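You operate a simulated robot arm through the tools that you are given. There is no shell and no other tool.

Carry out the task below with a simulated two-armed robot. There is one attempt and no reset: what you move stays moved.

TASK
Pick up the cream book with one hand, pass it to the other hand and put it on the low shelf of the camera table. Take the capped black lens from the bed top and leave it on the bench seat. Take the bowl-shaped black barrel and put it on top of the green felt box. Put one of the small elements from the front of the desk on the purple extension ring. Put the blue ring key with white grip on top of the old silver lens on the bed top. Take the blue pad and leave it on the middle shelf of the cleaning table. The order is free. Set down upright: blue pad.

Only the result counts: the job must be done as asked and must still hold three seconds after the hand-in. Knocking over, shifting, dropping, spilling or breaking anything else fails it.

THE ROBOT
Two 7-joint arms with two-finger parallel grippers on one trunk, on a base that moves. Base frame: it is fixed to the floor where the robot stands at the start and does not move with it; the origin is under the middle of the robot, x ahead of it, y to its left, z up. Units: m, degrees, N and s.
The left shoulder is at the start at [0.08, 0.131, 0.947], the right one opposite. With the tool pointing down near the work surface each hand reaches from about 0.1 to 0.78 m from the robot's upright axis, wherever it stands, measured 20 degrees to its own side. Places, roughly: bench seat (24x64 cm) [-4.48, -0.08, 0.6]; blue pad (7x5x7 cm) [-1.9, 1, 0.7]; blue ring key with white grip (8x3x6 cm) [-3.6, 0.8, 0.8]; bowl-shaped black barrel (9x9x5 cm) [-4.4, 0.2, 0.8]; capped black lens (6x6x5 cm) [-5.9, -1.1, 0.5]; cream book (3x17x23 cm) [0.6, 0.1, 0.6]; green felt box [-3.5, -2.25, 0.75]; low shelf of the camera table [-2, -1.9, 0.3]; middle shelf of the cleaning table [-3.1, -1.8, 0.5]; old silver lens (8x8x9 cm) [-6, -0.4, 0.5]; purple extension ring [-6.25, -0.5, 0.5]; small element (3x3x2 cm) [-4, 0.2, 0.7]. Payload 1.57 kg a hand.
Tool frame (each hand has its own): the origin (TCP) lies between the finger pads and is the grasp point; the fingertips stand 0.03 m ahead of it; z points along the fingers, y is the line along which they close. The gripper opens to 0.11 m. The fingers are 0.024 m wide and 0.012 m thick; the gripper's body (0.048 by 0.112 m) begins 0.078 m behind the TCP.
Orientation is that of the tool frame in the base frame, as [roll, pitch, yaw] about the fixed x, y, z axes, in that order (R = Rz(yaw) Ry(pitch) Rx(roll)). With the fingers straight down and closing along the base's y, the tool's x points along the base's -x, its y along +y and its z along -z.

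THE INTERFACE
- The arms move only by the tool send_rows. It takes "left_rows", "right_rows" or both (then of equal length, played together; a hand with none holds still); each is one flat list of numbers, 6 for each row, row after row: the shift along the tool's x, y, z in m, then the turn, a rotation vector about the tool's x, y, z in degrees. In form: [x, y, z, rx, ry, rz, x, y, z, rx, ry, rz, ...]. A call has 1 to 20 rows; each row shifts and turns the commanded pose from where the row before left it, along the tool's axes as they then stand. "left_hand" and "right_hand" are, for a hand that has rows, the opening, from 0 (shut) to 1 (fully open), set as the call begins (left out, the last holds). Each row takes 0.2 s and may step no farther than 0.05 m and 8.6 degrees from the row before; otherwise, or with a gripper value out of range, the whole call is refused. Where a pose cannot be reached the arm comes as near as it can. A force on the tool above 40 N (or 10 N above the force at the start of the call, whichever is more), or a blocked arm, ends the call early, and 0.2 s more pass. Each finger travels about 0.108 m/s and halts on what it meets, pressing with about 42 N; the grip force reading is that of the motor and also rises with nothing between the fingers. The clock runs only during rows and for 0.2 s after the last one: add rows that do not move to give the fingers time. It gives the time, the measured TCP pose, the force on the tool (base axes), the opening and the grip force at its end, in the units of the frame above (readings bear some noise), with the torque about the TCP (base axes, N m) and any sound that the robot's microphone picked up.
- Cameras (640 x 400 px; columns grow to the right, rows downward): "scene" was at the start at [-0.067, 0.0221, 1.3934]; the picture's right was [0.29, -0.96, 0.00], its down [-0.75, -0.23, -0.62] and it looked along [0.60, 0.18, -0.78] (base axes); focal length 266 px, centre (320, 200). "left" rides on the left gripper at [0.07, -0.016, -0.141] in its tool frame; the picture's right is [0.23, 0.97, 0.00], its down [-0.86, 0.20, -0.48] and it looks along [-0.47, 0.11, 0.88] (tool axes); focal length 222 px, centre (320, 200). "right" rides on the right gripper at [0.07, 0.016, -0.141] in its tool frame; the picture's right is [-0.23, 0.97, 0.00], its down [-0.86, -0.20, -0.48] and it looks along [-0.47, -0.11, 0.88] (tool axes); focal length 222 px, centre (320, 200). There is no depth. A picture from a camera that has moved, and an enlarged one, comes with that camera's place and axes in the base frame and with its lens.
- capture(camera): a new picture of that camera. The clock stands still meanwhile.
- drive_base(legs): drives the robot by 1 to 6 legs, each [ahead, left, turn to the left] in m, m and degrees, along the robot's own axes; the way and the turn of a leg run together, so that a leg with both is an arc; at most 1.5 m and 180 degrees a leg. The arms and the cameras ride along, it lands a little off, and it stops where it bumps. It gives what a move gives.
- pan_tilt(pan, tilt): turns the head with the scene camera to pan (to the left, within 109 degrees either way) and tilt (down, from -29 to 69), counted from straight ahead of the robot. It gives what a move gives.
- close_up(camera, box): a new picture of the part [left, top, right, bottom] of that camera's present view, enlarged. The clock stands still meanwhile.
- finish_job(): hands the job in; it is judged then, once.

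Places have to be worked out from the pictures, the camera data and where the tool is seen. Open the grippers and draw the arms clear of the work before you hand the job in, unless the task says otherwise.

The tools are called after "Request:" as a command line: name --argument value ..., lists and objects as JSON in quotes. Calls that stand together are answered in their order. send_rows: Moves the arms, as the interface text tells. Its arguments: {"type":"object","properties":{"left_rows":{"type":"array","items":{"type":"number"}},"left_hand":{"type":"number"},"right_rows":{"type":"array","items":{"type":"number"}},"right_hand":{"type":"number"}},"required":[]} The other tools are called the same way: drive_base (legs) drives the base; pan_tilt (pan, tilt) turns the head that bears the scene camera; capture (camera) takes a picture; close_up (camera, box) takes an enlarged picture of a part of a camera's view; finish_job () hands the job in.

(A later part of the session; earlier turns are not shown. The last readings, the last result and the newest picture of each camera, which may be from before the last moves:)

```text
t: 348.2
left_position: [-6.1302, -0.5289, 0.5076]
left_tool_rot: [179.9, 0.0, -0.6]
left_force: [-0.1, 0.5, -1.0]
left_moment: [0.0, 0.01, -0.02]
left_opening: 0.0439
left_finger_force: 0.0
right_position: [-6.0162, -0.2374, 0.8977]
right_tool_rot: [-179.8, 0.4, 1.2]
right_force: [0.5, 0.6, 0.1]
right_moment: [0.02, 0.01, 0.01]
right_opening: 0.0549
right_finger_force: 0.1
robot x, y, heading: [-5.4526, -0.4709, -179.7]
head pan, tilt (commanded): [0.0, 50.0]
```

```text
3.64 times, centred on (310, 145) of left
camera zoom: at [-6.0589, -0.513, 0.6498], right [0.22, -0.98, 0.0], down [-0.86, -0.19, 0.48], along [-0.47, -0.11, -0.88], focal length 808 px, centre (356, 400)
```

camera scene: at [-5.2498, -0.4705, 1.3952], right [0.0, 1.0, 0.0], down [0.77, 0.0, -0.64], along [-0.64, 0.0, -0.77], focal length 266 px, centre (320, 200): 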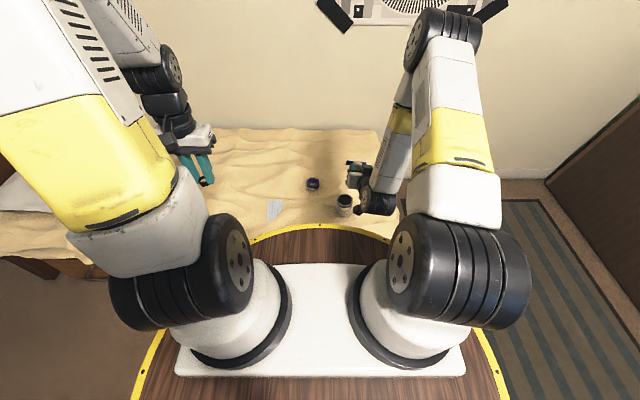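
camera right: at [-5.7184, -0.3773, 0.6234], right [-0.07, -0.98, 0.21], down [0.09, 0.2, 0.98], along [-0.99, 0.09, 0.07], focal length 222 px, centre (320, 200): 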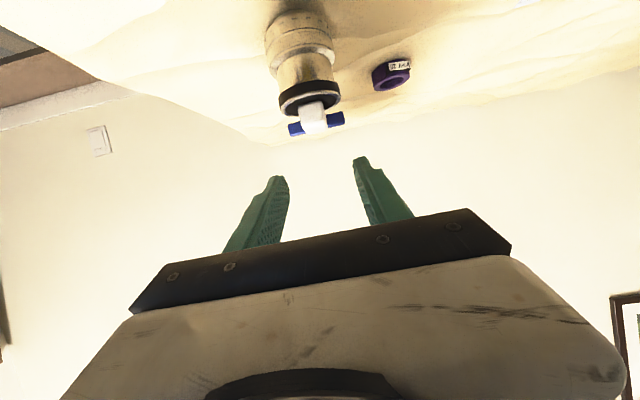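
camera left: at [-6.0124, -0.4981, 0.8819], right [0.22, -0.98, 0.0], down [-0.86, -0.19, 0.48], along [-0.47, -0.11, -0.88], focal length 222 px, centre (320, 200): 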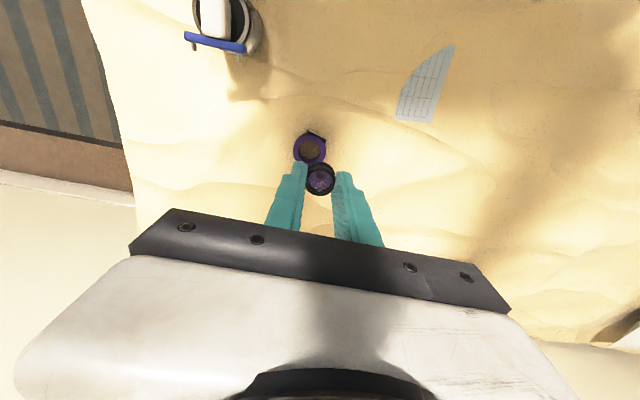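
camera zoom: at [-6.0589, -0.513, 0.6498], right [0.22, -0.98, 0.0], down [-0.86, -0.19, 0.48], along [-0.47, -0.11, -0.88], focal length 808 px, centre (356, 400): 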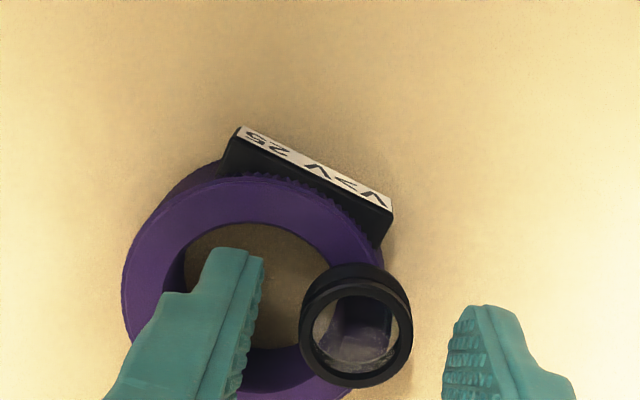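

It stays. I raise the left hand straight up, clear of it.

Request:
send_rows --left_rows '[0, 0, -0.01, 0, 0, 0, 0, 0, -0.02, 0, 0, 0, 0, 0, -0.03, 0, 0, 0, 0, 0, -0.04, 0, 0, 0, 0, 0, -0.04, 0, 0, 0, 0, 0, -0.04, 0, 0, 0, 0, 0, -0.04, 0, 0, 0, 0, 0, -0.04, 0, 0, 0]'

Request:
close_up --camera "scene" --box '[285, 170, 345, 215]'

Request:
close_up --camera "left" --box '[220, 40, 420, 200]'

```text
t: 350.0
left_position: [-6.1296, -0.5315, 0.7665]
left_tool_rot: [179.9, 0.0, -0.5]
left_force: [-0.1, -0.4, 0.4]
left_moment: [-0.02, 0.0, 0.0]
left_opening: 0.044
left_finger_force: 0.0
right_position: [-6.0155, -0.2359, 0.8974]
right_tool_rot: [-179.9, 0.2, 1.1]
right_force: [-0.9, 0.0, 0.0]
right_moment: [0.02, 0.0, 0.0]
right_opening: 0.055
right_finger_force: 0.1
robot x, y, heading: [-5.456, -0.4683, -179.8]
head pan, tilt (commanded): [0.0, 50.0]
```

```text
8.89 times, centred on (315, 192) of scene
camera zoom: at [-5.3906, -0.4709, 1.3952], right [0.0, 1.0, 0.0], down [0.77, 0.0, -0.64], along [-0.64, 0.0, -0.77], focal length 2368 px, centre (364, 267)
```

zoom: 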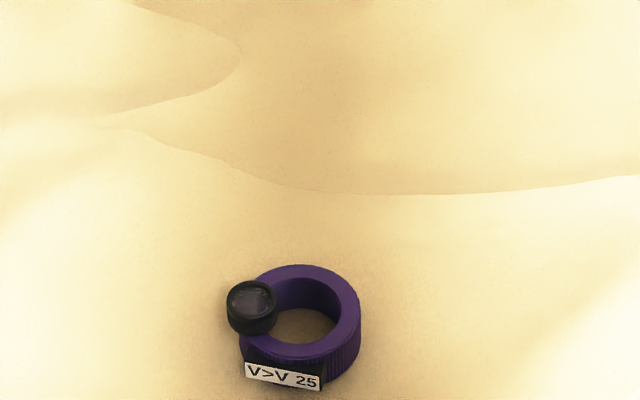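

```text
2.50 times, centred on (320, 120) of left
camera zoom: at [-6.0584, -0.5137, 0.9091], right [0.22, -0.98, 0.0], down [-0.86, -0.19, 0.48], along [-0.47, -0.11, -0.88], focal length 555 px, centre (320, 400)
```

zoom: 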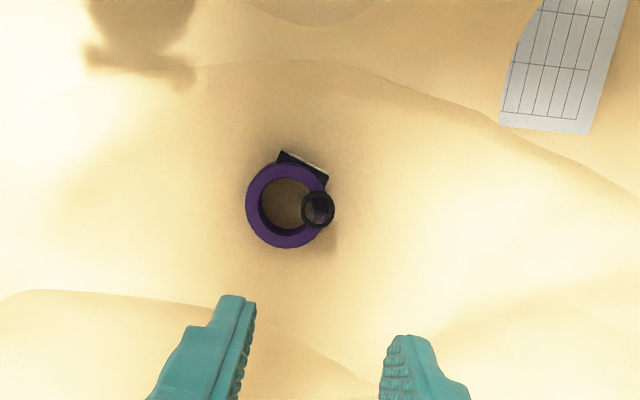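

The element sits on the ring's rim. Now the capped black lens: I raise and draw in the left hand, back off and shift toward y≈-1.0.

Request:
send_rows --left_rows '[0.03, 0, -0.035, 0, 0, 0, 0.035, 0.02, -0.025, 0, 0, 0, 0.035, 0.025, -0.025, 0, 0, 0, 0.035, 0.03, -0.015, 0, 0, 0, 0.035, 0.03, -0.01, 0, 0, 0, 0.035, 0.03, 0, 0, 0, 0]' --right_rows '[0.03, 0, 0, 0, 0, 0, 0.03, 0, 0, 0, 0, 0, 0.03, 0, 0, 0, 0, 0, 0.03, 0, 0, 0, 0, 0, 0.03, 0, 0, 0, 0, 0, 0, 0, 0, 0, 0, 0]'

Request:
drive_base --legs '[[-0.15, 0, 0], [0, 0.55, 0]]'

Request:
capture --camera "scene"

Request:
capture --camera "left"

```text
t: 351.4
left_position: [-5.926, -0.6668, 0.8768]
left_tool_rot: [179.9, 0.1, -0.5]
left_force: [-0.2, 0.2, -0.5]
left_moment: [0.0, -0.02, -0.03]
left_opening: 0.0442
left_finger_force: 0.1
right_position: [-5.8659, -0.2327, 0.8982]
right_tool_rot: [-179.9, 0.4, 1.1]
right_force: [-0.7, -0.3, 0.8]
right_moment: [0.0, -0.03, 0.01]
right_opening: 0.0548
right_finger_force: 0.1
robot x, y, heading: [-5.4532, -0.4717, -179.8]
head pan, tilt (commanded): [0.0, 50.0]
```

```text
t: 355.6
left_position: [-5.7735, -1.2241, 0.8773]
left_tool_rot: [180.0, 0.2, -0.4]
left_force: [-0.1, 0.2, -0.4]
left_moment: [0.01, -0.01, 0.02]
left_opening: 0.0439
left_finger_force: 0.2
right_position: [-5.7133, -0.7918, 0.8971]
right_tool_rot: [-179.8, 0.5, 1.3]
right_force: [-1.2, -0.2, -0.3]
right_moment: [0.05, -0.03, 0.04]
right_opening: 0.0551
right_finger_force: 0.2
robot x, y, heading: [-5.3022, -1.0268, -179.8]
head pan, tilt (commanded): [0.0, 50.0]
```

```text
taken
camera scene: at [-5.2373, -1.0282, 1.3952], right [-0.01, 1.0, 0.0], down [0.77, 0.0, -0.64], along [-0.64, 0.0, -0.77], focal length 266 px, centre (320, 200)
```

scene: 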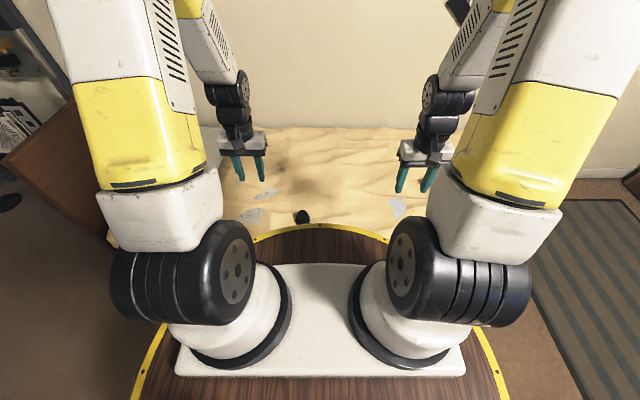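

```text
taken
camera left: at [-5.7015, -1.2073, 1.0193], right [0.22, -0.98, 0.0], down [-0.86, -0.19, 0.48], along [-0.47, -0.11, -0.88], focal length 222 px, centre (320, 200)
```

left: 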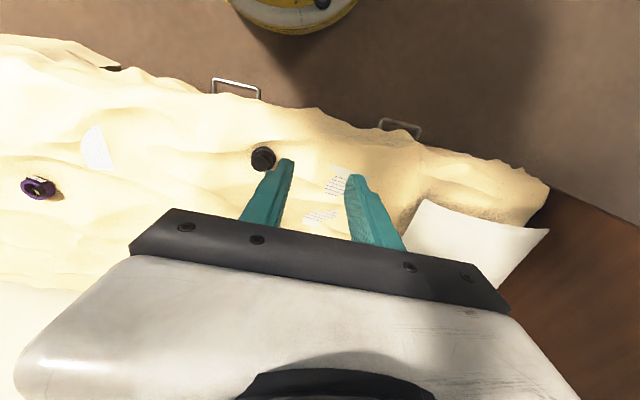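

The capped lens is near (-5.90, -1.105). I zoom both cameras for accurate position and shape.

Request:
close_up --camera "left" --box '[230, 130, 300, 190]'

Request:
close_up --camera "scene" --box '[280, 195, 330, 230]'

```text
6.67 times, centred on (265, 160) of left
camera zoom: at [-5.7015, -1.2073, 1.0193], right [0.22, -0.98, 0.0], down [-0.86, -0.19, 0.48], along [-0.47, -0.11, -0.88], focal length 1481 px, centre (687, 467)
```

zoom: 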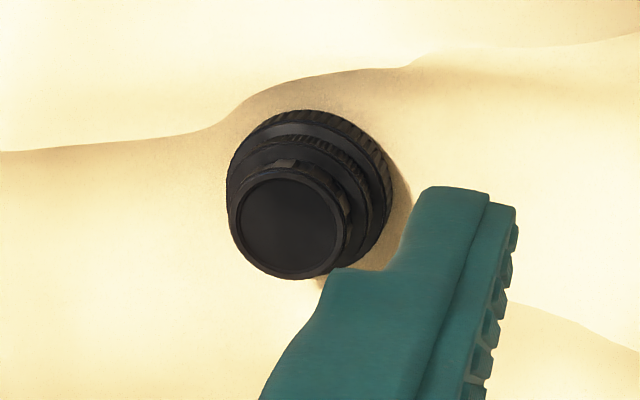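

```text
11.43 times, centred on (305, 212) of scene
camera zoom: at [-5.2373, -1.0282, 1.3952], right [-0.01, 1.0, 0.0], down [0.77, 0.0, -0.64], along [-0.64, 0.0, -0.77], focal length 3044 px, centre (491, 57)
```

zoom: 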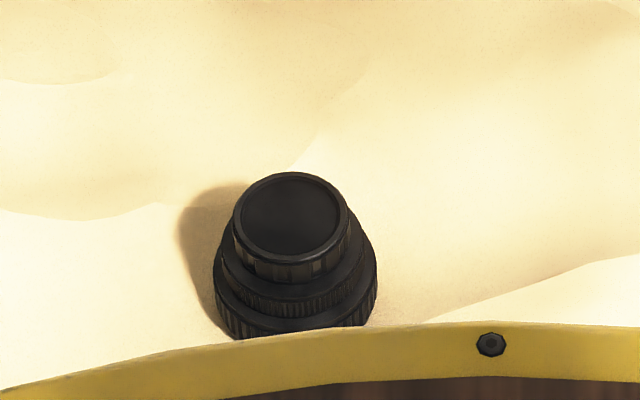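

Lens: top centre (-5.913, -1.104, 0.498), base Ø 60 mm, bed about z 0.448. I bring the left hand above it, opening 82 mm.

Request:
send_rows --left_rows '[-0.0174, -0.015, 0.028, 0, 0, 0, -0.0174, -0.015, 0.028, 0, 0, 0, -0.0174, -0.015, 0.028, 0, 0, 0, -0.0174, -0.015, 0.028, 0, 0, 0, -0.0174, -0.015, 0.028, 0, 0, 0, -0.0174, -0.015, 0.028, 0, 0, 0, -0.0174, -0.015, 0.028, 0, 0, 0, -0.0174, -0.015, 0.028, 0, 0, 0, 0, 0, 0, 0, 0, 0]' --left_hand 0.75

Request:
close_up --camera "left" --box '[230, 80, 410, 220]'

Request:
close_up --camera "scene" --box '[260, 160, 350, 230]'

```text
t: 357.6
left_position: [-5.9115, -1.103, 0.652]
left_tool_rot: [179.9, 0.0, -0.4]
left_force: [0.1, 0.8, 0.2]
left_moment: [0.03, 0.02, -0.03]
left_opening: 0.0824
left_finger_force: 0.1
right_position: [-5.714, -0.7918, 0.8966]
right_tool_rot: [-179.9, 0.3, 1.3]
right_force: [0.3, 0.0, 0.7]
right_moment: [-0.03, -0.01, 0.0]
right_opening: 0.0549
right_finger_force: 0.2
robot x, y, heading: [-5.3017, -1.0288, -179.8]
head pan, tilt (commanded): [0.0, 50.0]
```

```text
2.86 times, centred on (320, 150) of left
camera zoom: at [-5.8412, -1.0862, 0.7944], right [0.22, -0.98, 0.0], down [-0.86, -0.19, 0.48], along [-0.47, -0.11, -0.88], focal length 635 px, centre (320, 343)
```

zoom: 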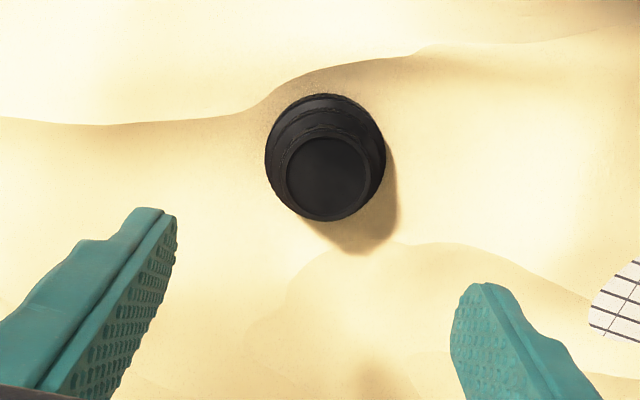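

```text
5.71 times, centred on (305, 195) of scene
camera zoom: at [-5.2373, -1.0282, 1.3952], right [-0.01, 1.0, 0.0], down [0.77, 0.0, -0.64], along [-0.64, 0.0, -0.77], focal length 1522 px, centre (406, 229)
```

zoom: 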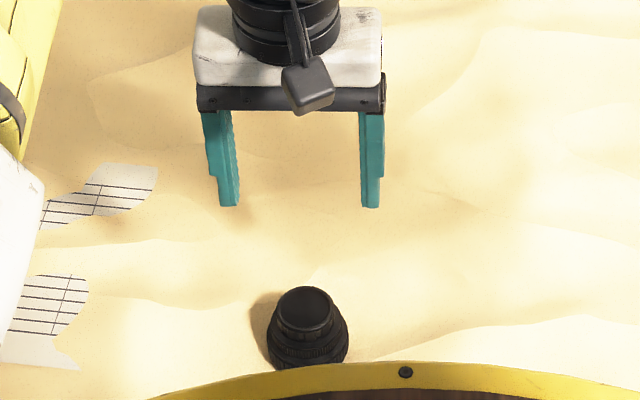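

Centre confirmed at (-5.912, -1.1055). I shift 2.5 mm and lower to z≈0.53, then check.

Request:
send_rows --left_rows '[0, 0.0025, 0.04, 0, 0, 0, 0, 0, 0.04, 0, 0, 0, 0, 0, 0.04, 0, 0, 0, 0, 0, 0, 0, 0, 0]'

Request:
close_up --camera "left" --box '[230, 80, 410, 220]'

Request:
close_up --camera "scene" --box '[260, 160, 350, 230]'

```text
t: 358.6
left_position: [-5.9126, -1.1071, 0.5333]
left_tool_rot: [179.9, 0.0, -0.4]
left_force: [0.8, -0.6, -0.4]
left_moment: [0.02, -0.01, -0.03]
left_opening: 0.0824
left_finger_force: 0.0
right_position: [-5.713, -0.791, 0.8977]
right_tool_rot: [-179.9, 0.4, 1.4]
right_force: [0.2, -0.2, -1.0]
right_moment: [-0.01, 0.03, -0.01]
right_opening: 0.0552
right_finger_force: 0.0
robot x, y, heading: [-5.3005, -1.0318, -179.4]
head pan, tilt (commanded): [0.0, 50.0]
```

```text
2.86 times, centred on (320, 150) of left
camera zoom: at [-5.8409, -1.0899, 0.6756], right [0.22, -0.98, 0.0], down [-0.86, -0.19, 0.48], along [-0.47, -0.11, -0.88], focal length 635 px, centre (320, 343)
```

zoom: 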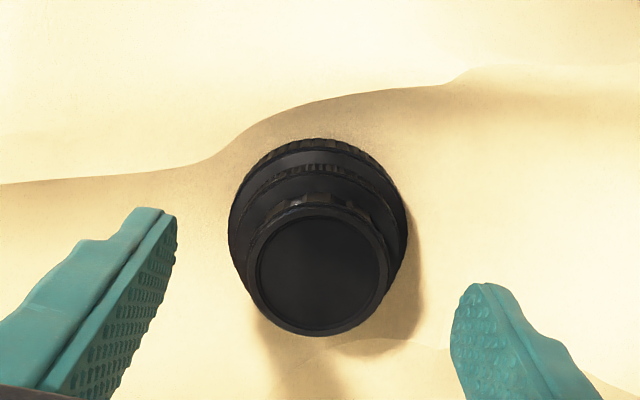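

```text
5.71 times, centred on (305, 195) of scene
camera zoom: at [-5.2373, -1.0281, 1.3952], right [-0.01, 1.0, 0.0], down [0.77, 0.0, -0.64], along [-0.64, 0.0, -0.77], focal length 1522 px, centre (406, 229)
```

zoom: 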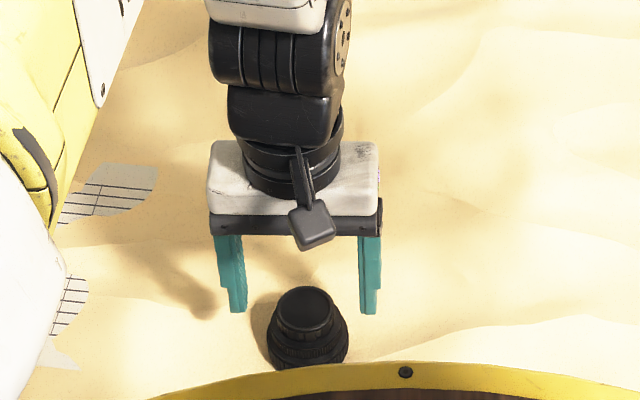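

Well centred. I lower 4 cm more in small steps, watching for the bed surface.

Request:
send_rows --left_rows '[0, 0, 0.012, 0, 0, 0, 0, 0, 0.012, 0, 0, 0, 0, 0, 0.01, 0, 0, 0, 0, 0, 0.006, 0, 0, 0, 0, 0, 0, 0, 0, 0]'

Request:
close_up --camera "left" --box '[230, 80, 410, 220]'

Request:
close_up --camera "scene" --box '[270, 185, 340, 230]'

```text
t: 359.8
left_position: [-5.9112, -1.1077, 0.4921]
left_tool_rot: [-180.0, -0.1, -0.4]
left_force: [-0.5, 0.2, 0.2]
left_moment: [0.0, -0.01, 0.01]
left_opening: 0.0825
left_finger_force: 0.1
right_position: [-5.7125, -0.7914, 0.897]
right_tool_rot: [-179.9, 0.4, 1.2]
right_force: [-0.1, -0.2, -0.6]
right_moment: [0.01, 0.0, 0.01]
right_opening: 0.0551
right_finger_force: 0.0
robot x, y, heading: [-5.2955, -1.0302, -179.5]
head pan, tilt (commanded): [0.0, 50.0]
```

```text
2.86 times, centred on (320, 150) of left
camera zoom: at [-5.8402, -1.0901, 0.6347], right [0.22, -0.98, 0.0], down [-0.86, -0.19, 0.48], along [-0.47, -0.11, -0.88], focal length 635 px, centre (320, 343)
```

zoom: 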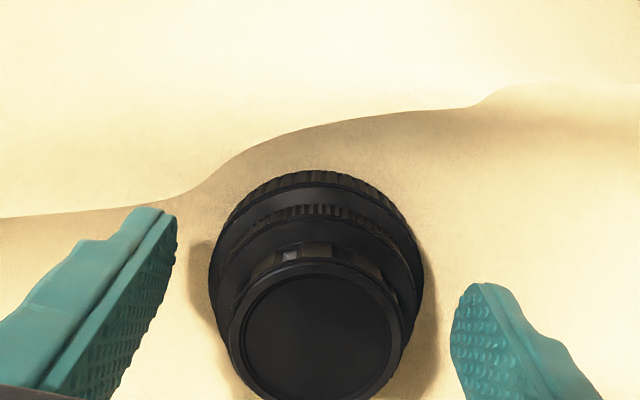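

```text
8.89 times, centred on (305, 208) of scene
camera zoom: at [-5.2374, -1.0281, 1.3952], right [-0.01, 1.0, 0.0], down [0.77, 0.0, -0.64], along [-0.64, 0.0, -0.77], focal length 2368 px, centre (453, 133)
```

zoom: 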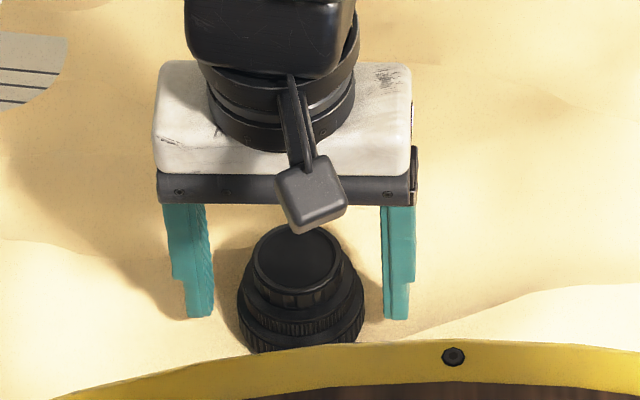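

The tips flank the wide base. I lower another 5 mm and close.

Request:
send_rows --left_rows '[0, 0, 0.005, 0, 0, 0, 0, 0, 0, 0, 0, 0]'

Request:
send_rows --left_rows '[0, 0, 0, 0, 0, 0, 0, 0, 0, 0, 0, 0, 0, 0, 0, 0, 0, 0, 0, 0, 0, 0, 0, 0]' --left_hand 0.2

Request:
close_up --camera "scene" --box '[270, 185, 340, 230]'

```text
t: 360.4
left_position: [-5.9106, -1.1069, 0.4879]
left_tool_rot: [180.0, 0.1, -0.4]
left_force: [0.2, 0.5, -0.9]
left_moment: [0.03, -0.01, 0.02]
left_opening: 0.0824
left_finger_force: 0.1
right_position: [-5.7138, -0.7907, 0.8965]
right_tool_rot: [-179.9, 0.3, 1.3]
right_force: [0.8, 0.0, -0.6]
right_moment: [-0.03, 0.0, -0.01]
right_opening: 0.055
right_finger_force: 0.1
robot x, y, heading: [-5.2995, -1.0291, -179.4]
head pan, tilt (commanded): [0.0, 50.0]
```

```text
t: 361.4
left_position: [-5.9126, -1.1076, 0.4878]
left_tool_rot: [179.9, 0.1, -0.4]
left_force: [0.0, 1.5, 0.3]
left_moment: [0.06, 0.02, -0.03]
left_opening: 0.0573
left_finger_force: 42.4
right_position: [-5.7136, -0.7908, 0.8976]
right_tool_rot: [-179.9, 0.4, 1.3]
right_force: [-0.2, 0.4, 1.1]
right_moment: [-0.02, 0.03, 0.0]
right_opening: 0.0549
right_finger_force: 0.0
robot x, y, heading: [-5.3025, -1.0264, -179.6]
head pan, tilt (commanded): [0.0, 50.0]
```

```text
8.89 times, centred on (305, 208) of scene
camera zoom: at [-5.2374, -1.0281, 1.3952], right [-0.01, 1.0, 0.0], down [0.77, 0.0, -0.64], along [-0.64, 0.0, -0.77], focal length 2368 px, centre (453, 133)
```

zoom: 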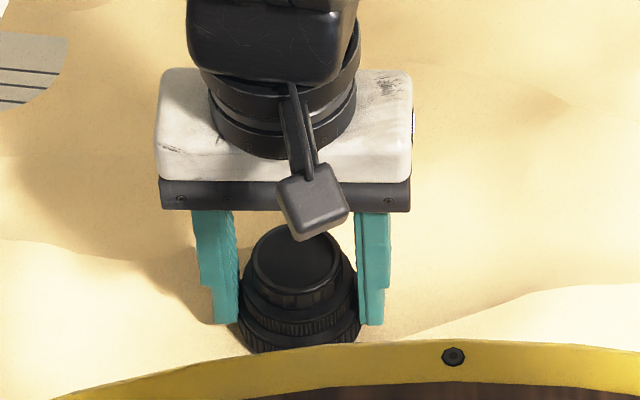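

Gripped at 57 mm with 42 N. I lift and check that it stays in the hand.

Request:
send_rows --left_rows '[0, 0, -0.01, 0, 0, 0, 0, 0, -0.02, 0, 0, 0, 0, 0, -0.04, 0, 0, 0, 0, 0, -0.04, 0, 0, 0, 0, 0, -0.04, 0, 0, 0, 0, 0, -0.04, 0, 0, 0, 0, 0, -0.04, 0, 0, 0, 0, 0, -0.04, 0, 0, 0, 0, 0, -0.04, 0, 0, 0, 0, 0, -0.04, 0, 0, 0, 0, 0, 0, 0, 0, 0]'

Request:
close_up --camera "left" --box '[230, 80, 410, 220]'

Request:
capture --camera "scene"

```text
t: 363.8
left_position: [-5.9101, -1.1062, 0.838]
left_tool_rot: [180.0, -0.1, -0.4]
left_force: [-0.3, -0.5, -1.7]
left_moment: [0.0, -0.02, -0.01]
left_opening: 0.0578
left_finger_force: 41.8
right_position: [-5.7136, -0.7912, 0.897]
right_tool_rot: [-179.9, 0.3, 1.3]
right_force: [0.6, 0.5, 0.4]
right_moment: [0.01, 0.02, -0.05]
right_opening: 0.0551
right_finger_force: 0.1
robot x, y, heading: [-5.2988, -1.0278, -179.4]
head pan, tilt (commanded): [0.0, 50.0]
```

```text
2.86 times, centred on (320, 150) of left
camera zoom: at [-5.8396, -1.0892, 0.9807], right [0.22, -0.98, 0.0], down [-0.86, -0.19, 0.48], along [-0.47, -0.11, -0.88], focal length 635 px, centre (320, 343)
```

zoom: 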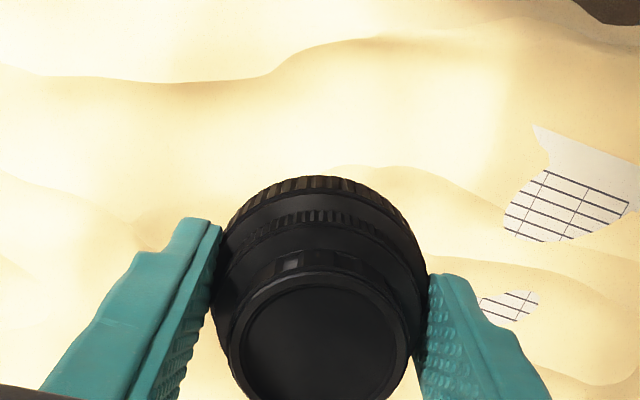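

```text
taken
camera scene: at [-5.2375, -1.0281, 1.3952], right [-0.01, 1.0, 0.0], down [0.77, 0.0, -0.64], along [-0.64, 0.0, -0.77], focal length 266 px, centre (320, 200)
```

scene: 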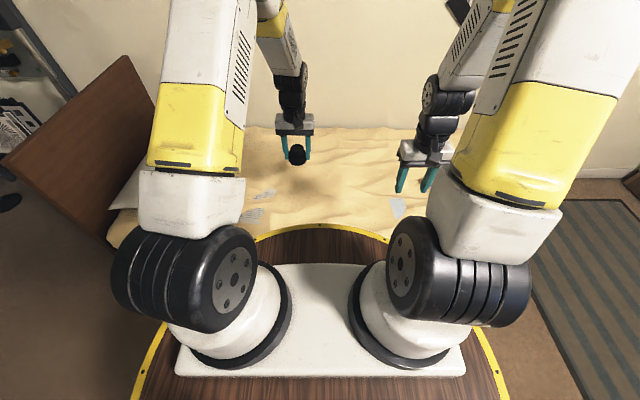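

The lens is in hand. I draw it in a little and drive to the bench, facing it from the -y side.

Request:
send_rows --left_rows '[0.03, 0.01, -0.015, 0, 0, 0, 0.03, 0.01, -0.015, 0, 0, 0, 0.03, 0.01, -0.01, 0, 0, 0, 0.03, 0.01, -0.01, 0, 0, 0]'

Request:
drive_base --legs '[[-0.8, 0, 0], [0, 0, -90], [0, -0.38, 0], [0.36, 0, 0]]'

Request:
capture --camera "left"

Request:
pan_tilt --pan 10 --tilt 55

Request:
capture --camera "scene"

```text
t: 364.8
left_position: [-5.7919, -1.1467, 0.8877]
left_tool_rot: [179.8, 0.1, -0.5]
left_force: [0.3, 0.4, -3.0]
left_moment: [-0.02, -0.04, 0.01]
left_opening: 0.0575
left_finger_force: 41.5
right_position: [-5.7138, -0.7917, 0.8977]
right_tool_rot: [-179.9, 0.3, 1.1]
right_force: [-0.4, -0.4, -0.4]
right_moment: [0.0, -0.02, 0.02]
right_opening: 0.055
right_finger_force: 0.1
robot x, y, heading: [-5.3015, -1.0294, -179.8]
head pan, tilt (commanded): [0.0, 50.0]
```

```text
t: 376.9
left_position: [-4.2286, -0.1727, 0.8862]
left_tool_rot: [179.9, 0.0, -91.2]
left_force: [-0.7, -0.9, -2.3]
left_moment: [0.03, 0.0, 0.02]
left_opening: 0.0573
left_finger_force: 42.2
right_position: [-3.8759, -0.2565, 0.897]
right_tool_rot: [-179.9, 0.4, -89.5]
right_force: [0.6, 0.1, 0.0]
right_moment: [0.02, -0.01, 0.03]
right_opening: 0.055
right_finger_force: 0.0
robot x, y, heading: [-4.1163, -0.6632, 89.4]
head pan, tilt (commanded): [0.0, 50.0]
```

```text
taken
camera left: at [-4.2127, -0.2424, 1.0301], right [-0.98, -0.21, 0.0], down [-0.18, 0.86, 0.48], along [-0.1, 0.47, -0.88], focal length 222 px, centre (320, 200)
```

left: 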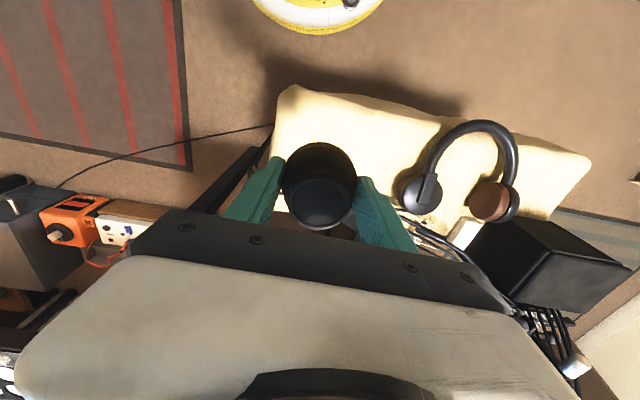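

```text
t: 377.6
left_position: [-4.2283, -0.1733, 0.8877]
left_tool_rot: [179.9, -0.1, -91.2]
left_force: [0.3, 0.1, -2.3]
left_moment: [0.0, 0.01, 0.0]
left_opening: 0.0572
left_finger_force: 42.2
right_position: [-3.8756, -0.2556, 0.8974]
right_tool_rot: [-179.9, 0.3, -89.5]
right_force: [0.2, -0.1, 0.6]
right_moment: [0.0, 0.0, 0.02]
right_opening: 0.0552
right_finger_force: 0.1
robot x, y, heading: [-4.1185, -0.6651, 89.5]
head pan, tilt (commanded): [10.0, 55.0]
```

```text
taken
camera scene: at [-4.1299, -0.7345, 1.3887], right [0.99, 0.17, 0.0], down [0.14, -0.81, -0.57], along [-0.1, 0.57, -0.82], focal length 266 px, centre (320, 200)
```

scene: 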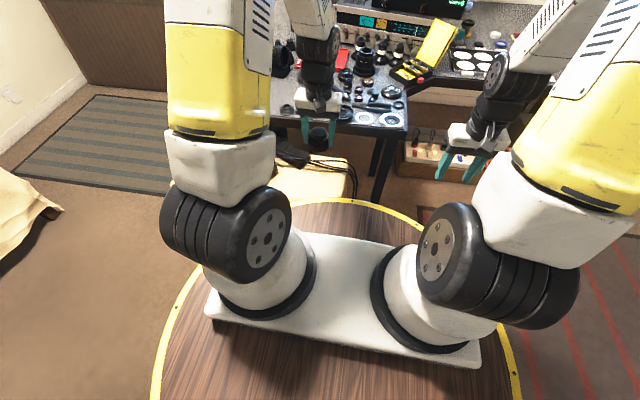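

The free end of the bench lies below. I move the lens to about (-4.28, -0.12) and lower it to a few centimetres above the seat.

Request:
send_rows --left_rows '[-0.0265, 0.025, 0.03, 0, 0, 0, -0.0265, 0.025, 0.03, 0, 0, 0, 0, 0, 0.037, 0, 0, 0, 0, 0, 0.037, 0, 0, 0, 0, 0, 0.037, 0, 0, 0, 0, 0, 0.03, 0, 0, 0, 0, 0, 0, 0, 0, 0]'

Request:
capture --camera "left"

Request:
close_up --camera "scene" --box '[260, 110, 370, 210]'

```text
t: 379.2
left_position: [-4.2769, -0.1192, 0.6877]
left_tool_rot: [179.9, 0.1, -91.2]
left_force: [-0.1, -0.6, -2.1]
left_moment: [-0.02, 0.01, 0.0]
left_opening: 0.0573
left_finger_force: 41.8
right_position: [-3.8751, -0.2557, 0.8972]
right_tool_rot: [-180.0, 0.4, -89.6]
right_force: [0.0, -0.6, -0.2]
right_moment: [0.02, -0.02, -0.03]
right_opening: 0.0546
right_finger_force: 0.0
robot x, y, heading: [-4.1203, -0.6664, 89.4]
head pan, tilt (commanded): [10.0, 55.0]
```

```text
taken
camera left: at [-4.2617, -0.1881, 0.829], right [-0.98, -0.21, 0.0], down [-0.18, 0.86, 0.48], along [-0.1, 0.47, -0.88], focal length 222 px, centre (320, 200)
```

left: 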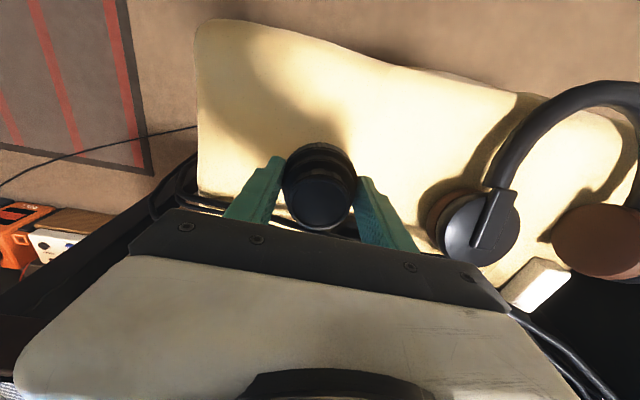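

```text
4.00 times, centred on (315, 160) of scene
camera zoom: at [-4.13, -0.7346, 1.3887], right [0.99, 0.17, 0.0], down [0.14, -0.81, -0.57], along [-0.1, 0.57, -0.82], focal length 1066 px, centre (340, 360)
```

zoom: 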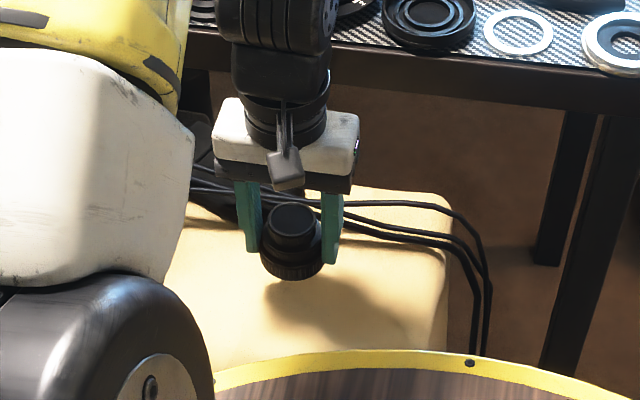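

Cables run farther back (y≈-0.03), the spot is free. I lower to contact in small steps.

Request:
send_rows --left_rows '[0, 0, 0.012, 0, 0, 0, 0, 0, 0.012, 0, 0, 0, 0, 0, 0, 0, 0, 0]'

Request:
send_rows --left_rows '[0, 0, 0.004, 0, 0, 0, 0, 0, 0.004, 0, 0, 0, 0, 0, 0, 0, 0, 0]'

Request:
close_up --camera "scene" --box '[270, 130, 350, 200]'

```text
t: 380.0
left_position: [-4.2785, -0.1185, 0.6633]
left_tool_rot: [179.8, 0.2, -91.2]
left_force: [-0.2, 0.1, -2.0]
left_moment: [-0.02, 0.01, -0.01]
left_opening: 0.0572
left_finger_force: 41.7
right_position: [-3.8751, -0.2558, 0.8972]
right_tool_rot: [-179.8, 0.3, -89.6]
right_force: [0.4, -1.3, 0.0]
right_moment: [-0.01, 0.0, -0.01]
right_opening: 0.0553
right_finger_force: 0.0
robot x, y, heading: [-4.1154, -0.6638, 89.5]
head pan, tilt (commanded): [10.0, 55.0]
```

```text
t: 380.8
left_position: [-4.2785, -0.1197, 0.6551]
left_tool_rot: [180.0, 0.1, -91.2]
left_force: [0.2, -0.6, -2.1]
left_moment: [-0.01, 0.0, 0.0]
left_opening: 0.0573
left_finger_force: 41.6
right_position: [-3.8756, -0.2547, 0.8975]
right_tool_rot: [-179.9, 0.5, -89.4]
right_force: [0.2, 0.5, 0.0]
right_moment: [0.0, -0.03, -0.02]
right_opening: 0.055
right_finger_force: 0.0
robot x, y, heading: [-4.1157, -0.6672, 89.7]
head pan, tilt (commanded): [10.0, 55.0]
```

```text
5.71 times, centred on (310, 165) of scene
camera zoom: at [-4.13, -0.7345, 1.3887], right [0.99, 0.17, 0.0], down [0.14, -0.81, -0.57], along [-0.1, 0.57, -0.82], focal length 1522 px, centre (377, 400)
```

zoom: 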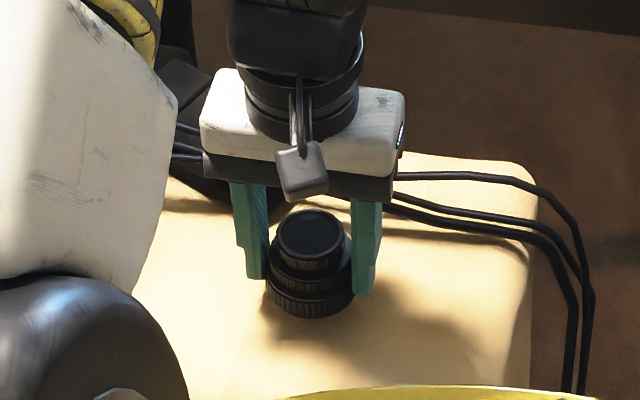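

Nearly down. I go on in 3–4 mm steps.

Request:
send_rows --left_rows '[0, 0, 0.004, 0, 0, 0, 0, 0, 0.003, 0, 0, 0, 0, 0, 0, 0, 0, 0]'

Request:
send_rows --left_rows '[0, 0, 0.003, 0, 0, 0, 0, 0, 0.003, 0, 0, 0, 0, 0, 0, 0, 0, 0]'

Request:
send_rows --left_rows '[0, 0, 0.003, 0, 0, 0, 0, 0, 0, 0, 0, 0]'

Request:
close_up --camera "scene" --box '[270, 130, 350, 200]'

```text
t: 381.6
left_position: [-4.2777, -0.1188, 0.6477]
left_tool_rot: [179.9, 0.0, -91.1]
left_force: [-0.9, 0.5, -1.2]
left_moment: [-0.02, 0.0, 0.03]
left_opening: 0.0572
left_finger_force: 42.0
right_position: [-3.8745, -0.2571, 0.8957]
right_tool_rot: [-179.9, 0.4, -89.5]
right_force: [-0.4, -0.4, 0.3]
right_moment: [0.02, 0.04, 0.0]
right_opening: 0.0551
right_finger_force: 0.1
robot x, y, heading: [-4.1175, -0.6681, 89.4]
head pan, tilt (commanded): [10.0, 55.0]
```

```text
t: 382.4
left_position: [-4.278, -0.1198, 0.6423]
left_tool_rot: [179.8, 0.1, -91.1]
left_force: [0.6, -0.5, -2.5]
left_moment: [-0.01, 0.03, 0.01]
left_opening: 0.0572
left_finger_force: 42.0
right_position: [-3.8755, -0.2549, 0.8976]
right_tool_rot: [-180.0, 0.3, -89.5]
right_force: [0.3, -0.9, -0.2]
right_moment: [0.02, 0.0, -0.01]
right_opening: 0.0547
right_finger_force: 0.0
robot x, y, heading: [-4.1183, -0.6613, 89.7]
head pan, tilt (commanded): [10.0, 55.0]
```

```text
t: 383.0
left_position: [-4.2787, -0.1186, 0.64]
left_tool_rot: [179.9, 0.0, -91.2]
left_force: [0.4, -0.4, -2.8]
left_moment: [-0.02, -0.01, 0.0]
left_opening: 0.0572
left_finger_force: 41.9
right_position: [-3.8749, -0.2557, 0.8968]
right_tool_rot: [-180.0, 0.3, -89.5]
right_force: [0.2, 0.7, 0.1]
right_moment: [0.0, -0.01, 0.01]
right_opening: 0.0549
right_finger_force: 0.1
robot x, y, heading: [-4.1175, -0.6667, 89.8]
head pan, tilt (commanded): [10.0, 55.0]
```

```text
5.71 times, centred on (310, 165) of scene
camera zoom: at [-4.13, -0.7345, 1.3887], right [0.99, 0.17, 0.0], down [0.14, -0.81, -0.57], along [-0.1, 0.57, -0.82], focal length 1522 px, centre (377, 400)
```

zoom: 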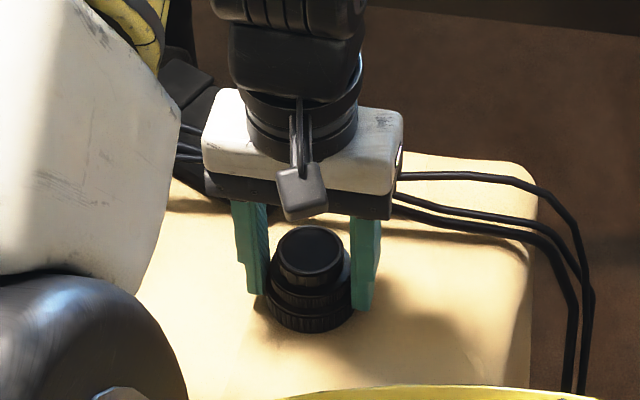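

Still about a centimetre of shadow gap. I continue lowering.

Request:
send_rows --left_rows '[0, 0, 0.004, 0, 0, 0, 0, 0, 0.004, 0, 0, 0, 0, 0, 0, 0, 0, 0]'

Request:
send_rows --left_rows '[0, 0, 0.003, 0, 0, 0, 0, 0, 0.003, 0, 0, 0, 0, 0, 0, 0, 0, 0]'

Request:
close_up --camera "scene" --box '[270, 130, 350, 200]'

```text
t: 383.8
left_position: [-4.278, -0.118, 0.6329]
left_tool_rot: [179.9, 0.3, -91.0]
left_force: [-0.7, 0.8, 33.7]
left_moment: [0.05, -0.03, 0.0]
left_opening: 0.0575
left_finger_force: 42.2
right_position: [-3.8751, -0.2559, 0.8971]
right_tool_rot: [-179.9, 0.5, -89.5]
right_force: [0.6, 0.4, -0.3]
right_moment: [-0.01, 0.03, -0.02]
right_opening: 0.055
right_finger_force: 0.0
robot x, y, heading: [-4.1173, -0.6666, 89.6]
head pan, tilt (commanded): [10.0, 55.0]
```

```text
t: 384.2
left_position: [-4.2795, -0.1185, 0.6305]
left_tool_rot: [179.9, 0.2, -91.2]
left_force: [0.3, -3.9, 11.8]
left_moment: [0.14, 0.15, 0.06]
left_opening: 0.0576
left_finger_force: 41.6
right_position: [-3.8757, -0.2563, 0.8974]
right_tool_rot: [180.0, 0.4, -89.5]
right_force: [-1.1, 0.5, 0.4]
right_moment: [0.03, -0.03, -0.02]
right_opening: 0.0552
right_finger_force: 0.0
robot x, y, heading: [-4.1163, -0.6678, 89.5]
head pan, tilt (commanded): [10.0, 55.0]
stopped in row 2 (left hand): the force on the tool passed its limit at 50 N (the readings are from after the stop); the commanded pose is now the measured one
```

```text
5.71 times, centred on (310, 165) of scene
camera zoom: at [-4.1299, -0.735, 1.3887], right [0.99, 0.17, 0.0], down [0.14, -0.81, -0.57], along [-0.1, 0.57, -0.82], focal length 1522 px, centre (377, 400)
```

zoom: 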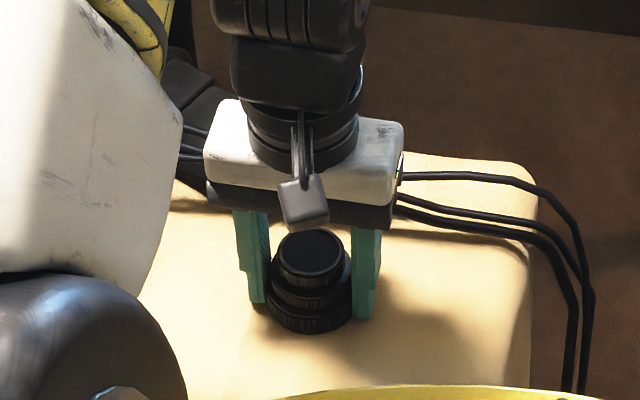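

Firm contact with the seat. I open the fingers and check.

Request:
send_rows --left_rows '[0, 0, 0, 0, 0, 0, 0, 0, 0, 0, 0, 0, 0, 0, 0, 0, 0, 0]' --left_hand 0.72

Request:
send_rows --left_rows '[0, 0, -0.01, 0, 0, 0, 0, 0, -0.02, 0, 0, 0, 0, 0, -0.04, 0, 0, 0, 0, 0, -0.04, 0, 0, 0, 0, 0, -0.04, 0, 0, 0, 0, 0, -0.04, 0, 0, 0, 0, 0, -0.04, 0, 0, 0, 0, 0, 0, 0, 0, 0]'

Request:
close_up --camera "scene" --box '[260, 120, 360, 200]'

Request:
capture --camera "left"

```text
t: 385.0
left_position: [-4.2801, -0.1192, 0.6293]
left_tool_rot: [179.9, 0.2, -91.1]
left_force: [-19.1, -4.4, 23.9]
left_moment: [-0.39, -0.22, -0.34]
left_opening: 0.0622
left_finger_force: 0.1
right_position: [-3.8761, -0.2551, 0.8962]
right_tool_rot: [-179.8, 0.4, -89.4]
right_force: [-0.3, -0.1, 0.6]
right_moment: [0.02, 0.03, -0.01]
right_opening: 0.0547
right_finger_force: 0.0
robot x, y, heading: [-4.1173, -0.6651, 90.0]
head pan, tilt (commanded): [10.0, 55.0]
```

```text
t: 386.8
left_position: [-4.2796, -0.1191, 0.8587]
left_tool_rot: [179.9, 0.1, -91.1]
left_force: [-0.1, 0.6, -0.2]
left_moment: [0.0, 0.0, 0.02]
left_opening: 0.0792
left_finger_force: 0.0
right_position: [-3.8744, -0.2569, 0.8966]
right_tool_rot: [-179.8, 0.4, -89.3]
right_force: [-0.2, -0.3, -0.1]
right_moment: [-0.01, -0.01, 0.0]
right_opening: 0.0549
right_finger_force: 0.0
robot x, y, heading: [-4.1171, -0.6647, 89.4]
head pan, tilt (commanded): [10.0, 55.0]
```

```text
5.00 times, centred on (310, 160) of scene
camera zoom: at [-4.13, -0.7345, 1.3887], right [0.99, 0.17, 0.0], down [0.14, -0.81, -0.57], along [-0.1, 0.57, -0.82], focal length 1332 px, centre (370, 400)
```

zoom: 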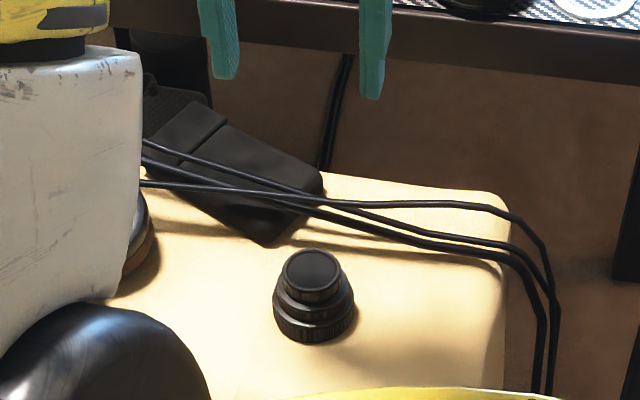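

```text
taken
camera left: at [-4.2626, -0.1883, 1.0014], right [-0.98, -0.21, 0.0], down [-0.18, 0.86, 0.48], along [-0.1, 0.47, -0.88], focal length 222 px, centre (320, 200)
```

left: 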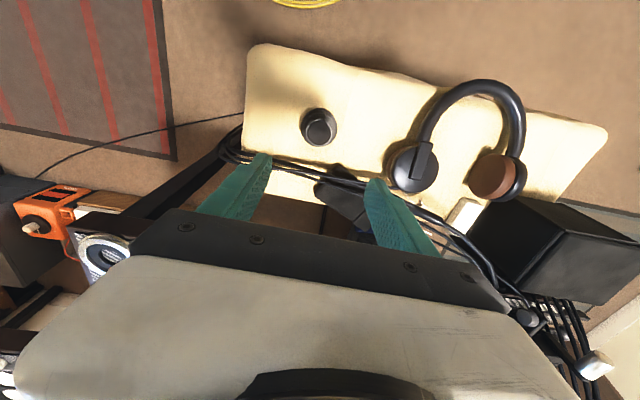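

The lens stands upright on the bench seat. I retract, back off, and then inspect all placed things before handing in.

Request:
send_rows --left_rows '[0.03, 0.02, -0.02, 0, 0, 0, 0.03, 0.02, -0.02, 0, 0, 0, 0.03, 0.02, -0.01, 0, 0, 0, 0.03, 0.02, 0, 0, 0, 0]'

Request:
drive_base --legs '[[-0.5, 0, 0]]'

Request:
pan_tilt --pan 5 --tilt 30

Request:
close_up --camera "scene" --box '[200, 120, 400, 250]'

Request:
pan_tilt --pan 75 --tilt 20

Request:
capture --camera "scene"

```text
t: 387.8
left_position: [-4.3603, -0.2381, 0.9094]
left_tool_rot: [179.9, 0.3, -91.2]
left_force: [-0.1, 0.4, 0.8]
left_moment: [-0.02, -0.04, 0.01]
left_opening: 0.0791
left_finger_force: 0.1
right_position: [-3.8751, -0.2551, 0.8974]
right_tool_rot: [-179.9, 0.2, -89.5]
right_force: [0.7, -0.5, 0.2]
right_moment: [-0.04, 0.01, 0.01]
right_opening: 0.0549
right_finger_force: 0.1
robot x, y, heading: [-4.1169, -0.6663, 89.6]
head pan, tilt (commanded): [10.0, 55.0]
```

```text
t: 390.7
left_position: [-4.3636, -0.7383, 0.9079]
left_tool_rot: [179.9, 0.2, -91.1]
left_force: [0.0, -0.1, -0.7]
left_moment: [0.02, 0.0, 0.03]
left_opening: 0.0793
left_finger_force: 0.0
right_position: [-3.8783, -0.7562, 0.8978]
right_tool_rot: [-179.9, 0.3, -89.4]
right_force: [0.5, 0.5, -0.1]
right_moment: [0.02, -0.01, 0.05]
right_opening: 0.0548
right_finger_force: 0.0
robot x, y, heading: [-4.1185, -1.1647, 89.8]
head pan, tilt (commanded): [10.0, 55.0]
```

```text
t: 391.6
left_position: [-4.3641, -0.7392, 0.9089]
left_tool_rot: [179.9, 0.2, -91.1]
left_force: [0.1, 0.0, -0.4]
left_moment: [-0.02, 0.01, -0.01]
left_opening: 0.079
left_finger_force: 0.0
right_position: [-3.8783, -0.7557, 0.8975]
right_tool_rot: [-179.9, 0.4, -89.5]
right_force: [0.6, 0.5, 0.4]
right_moment: [-0.02, 0.01, 0.04]
right_opening: 0.055
right_finger_force: 0.0
robot x, y, heading: [-4.1165, -1.1653, 89.8]
head pan, tilt (commanded): [5.0, 30.0]
```

```text
3.08 times, centred on (300, 185) of scene
camera zoom: at [-4.1283, -1.2159, 1.4246], right [1.0, 0.08, 0.0], down [0.04, -0.5, -0.87], along [-0.07, 0.86, -0.5], focal length 820 px, centre (382, 246)
```

zoom: 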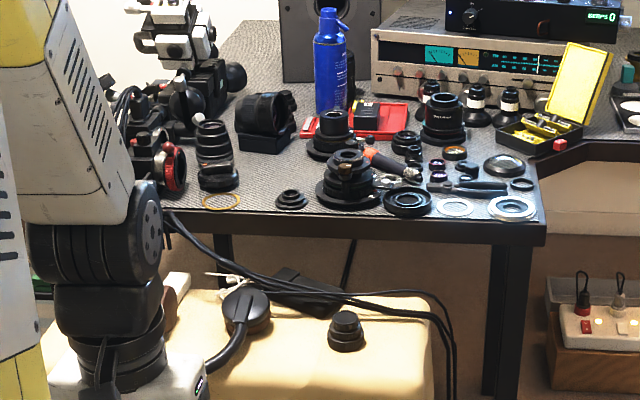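

```text
t: 393.0
left_position: [-4.364, -0.7383, 0.9086]
left_tool_rot: [179.9, 0.2, -91.1]
left_force: [-0.1, -0.5, -0.5]
left_moment: [0.01, 0.0, -0.05]
left_opening: 0.079
left_finger_force: 0.1
right_position: [-3.8785, -0.7575, 0.8977]
right_tool_rot: [-179.9, 0.4, -89.5]
right_force: [-0.8, 0.4, 0.3]
right_moment: [-0.01, 0.01, 0.0]
right_opening: 0.0551
right_finger_force: 0.0
robot x, y, heading: [-4.1186, -1.164, 89.6]
head pan, tilt (commanded): [75.0, 20.0]
```

```text
taken
camera scene: at [-4.2107, -1.2813, 1.4408], right [0.27, 0.96, 0.0], down [0.33, -0.09, -0.94], along [-0.91, 0.25, -0.34], focal length 266 px, centre (320, 200)
```

scene: 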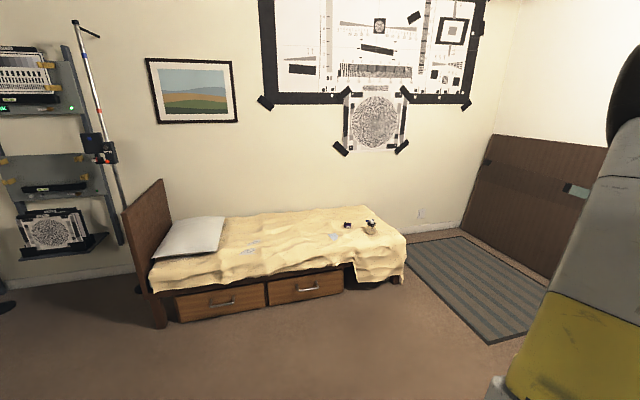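

The lens stands well on the seat and the desk is undisturbed. I zoom in on the bed items.

Request:
close_up --camera "scene" --box '[330, 205, 390, 250]'

Request:
drive_base --legs '[[0, 0, -90]]'

Request:
pan_tilt --pan -35 --tilt 25

Request:
capture --camera "scene"

```text
8.89 times, centred on (360, 228) of scene
camera zoom: at [-4.2107, -1.2813, 1.4408], right [0.27, 0.96, 0.0], down [0.33, -0.09, -0.94], along [-0.91, 0.25, -0.34], focal length 2368 px, centre (-36, -44)
```

zoom: 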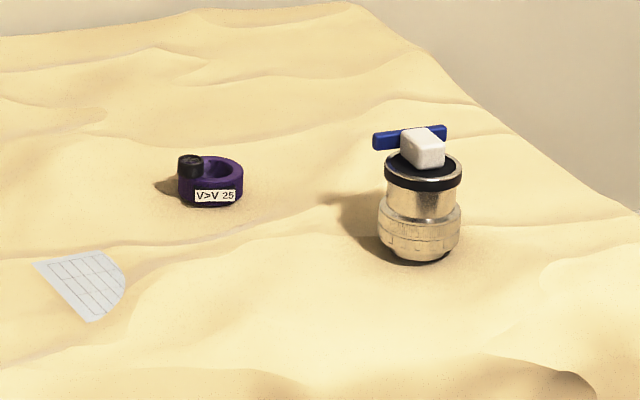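

```text
t: 397.3
left_position: [-3.6924, -0.9229, 0.9095]
left_tool_rot: [179.9, 0.2, 178.6]
left_force: [0.5, -0.7, -0.3]
left_moment: [-0.04, 0.01, 0.0]
left_opening: 0.0793
left_finger_force: 0.0
right_position: [-3.7115, -1.409, 0.8986]
right_tool_rot: [180.0, 0.3, -179.7]
right_force: [0.0, -0.2, -0.1]
right_moment: [-0.02, 0.01, 0.02]
right_opening: 0.0548
right_finger_force: 0.1
robot x, y, heading: [-4.1209, -1.1654, -0.4]
head pan, tilt (commanded): [75.0, 20.0]
```

```text
t: 399.1
left_position: [-3.692, -0.9237, 0.909]
left_tool_rot: [179.9, 0.2, 178.7]
left_force: [-0.3, 1.2, 0.5]
left_moment: [0.03, 0.0, 0.02]
left_opening: 0.0789
left_finger_force: 0.0
right_position: [-3.7103, -1.41, 0.8974]
right_tool_rot: [-179.9, 0.4, -179.7]
right_force: [0.1, 0.7, 0.6]
right_moment: [-0.02, 0.01, 0.0]
right_opening: 0.0547
right_finger_force: 0.0
robot x, y, heading: [-4.123, -1.1692, -0.6]
head pan, tilt (commanded): [-35.0, 25.0]
```

```text
taken
camera scene: at [-4.1848, -1.2186, 1.4327], right [-0.58, -0.81, 0.0], down [-0.34, 0.25, -0.91], along [0.74, -0.53, -0.42], focal length 266 px, centre (320, 200)
```

scene: 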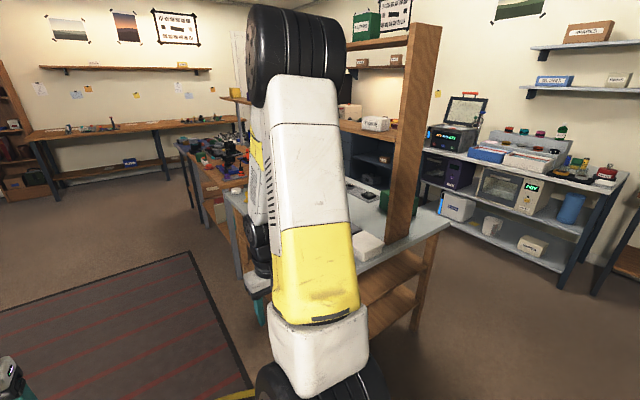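

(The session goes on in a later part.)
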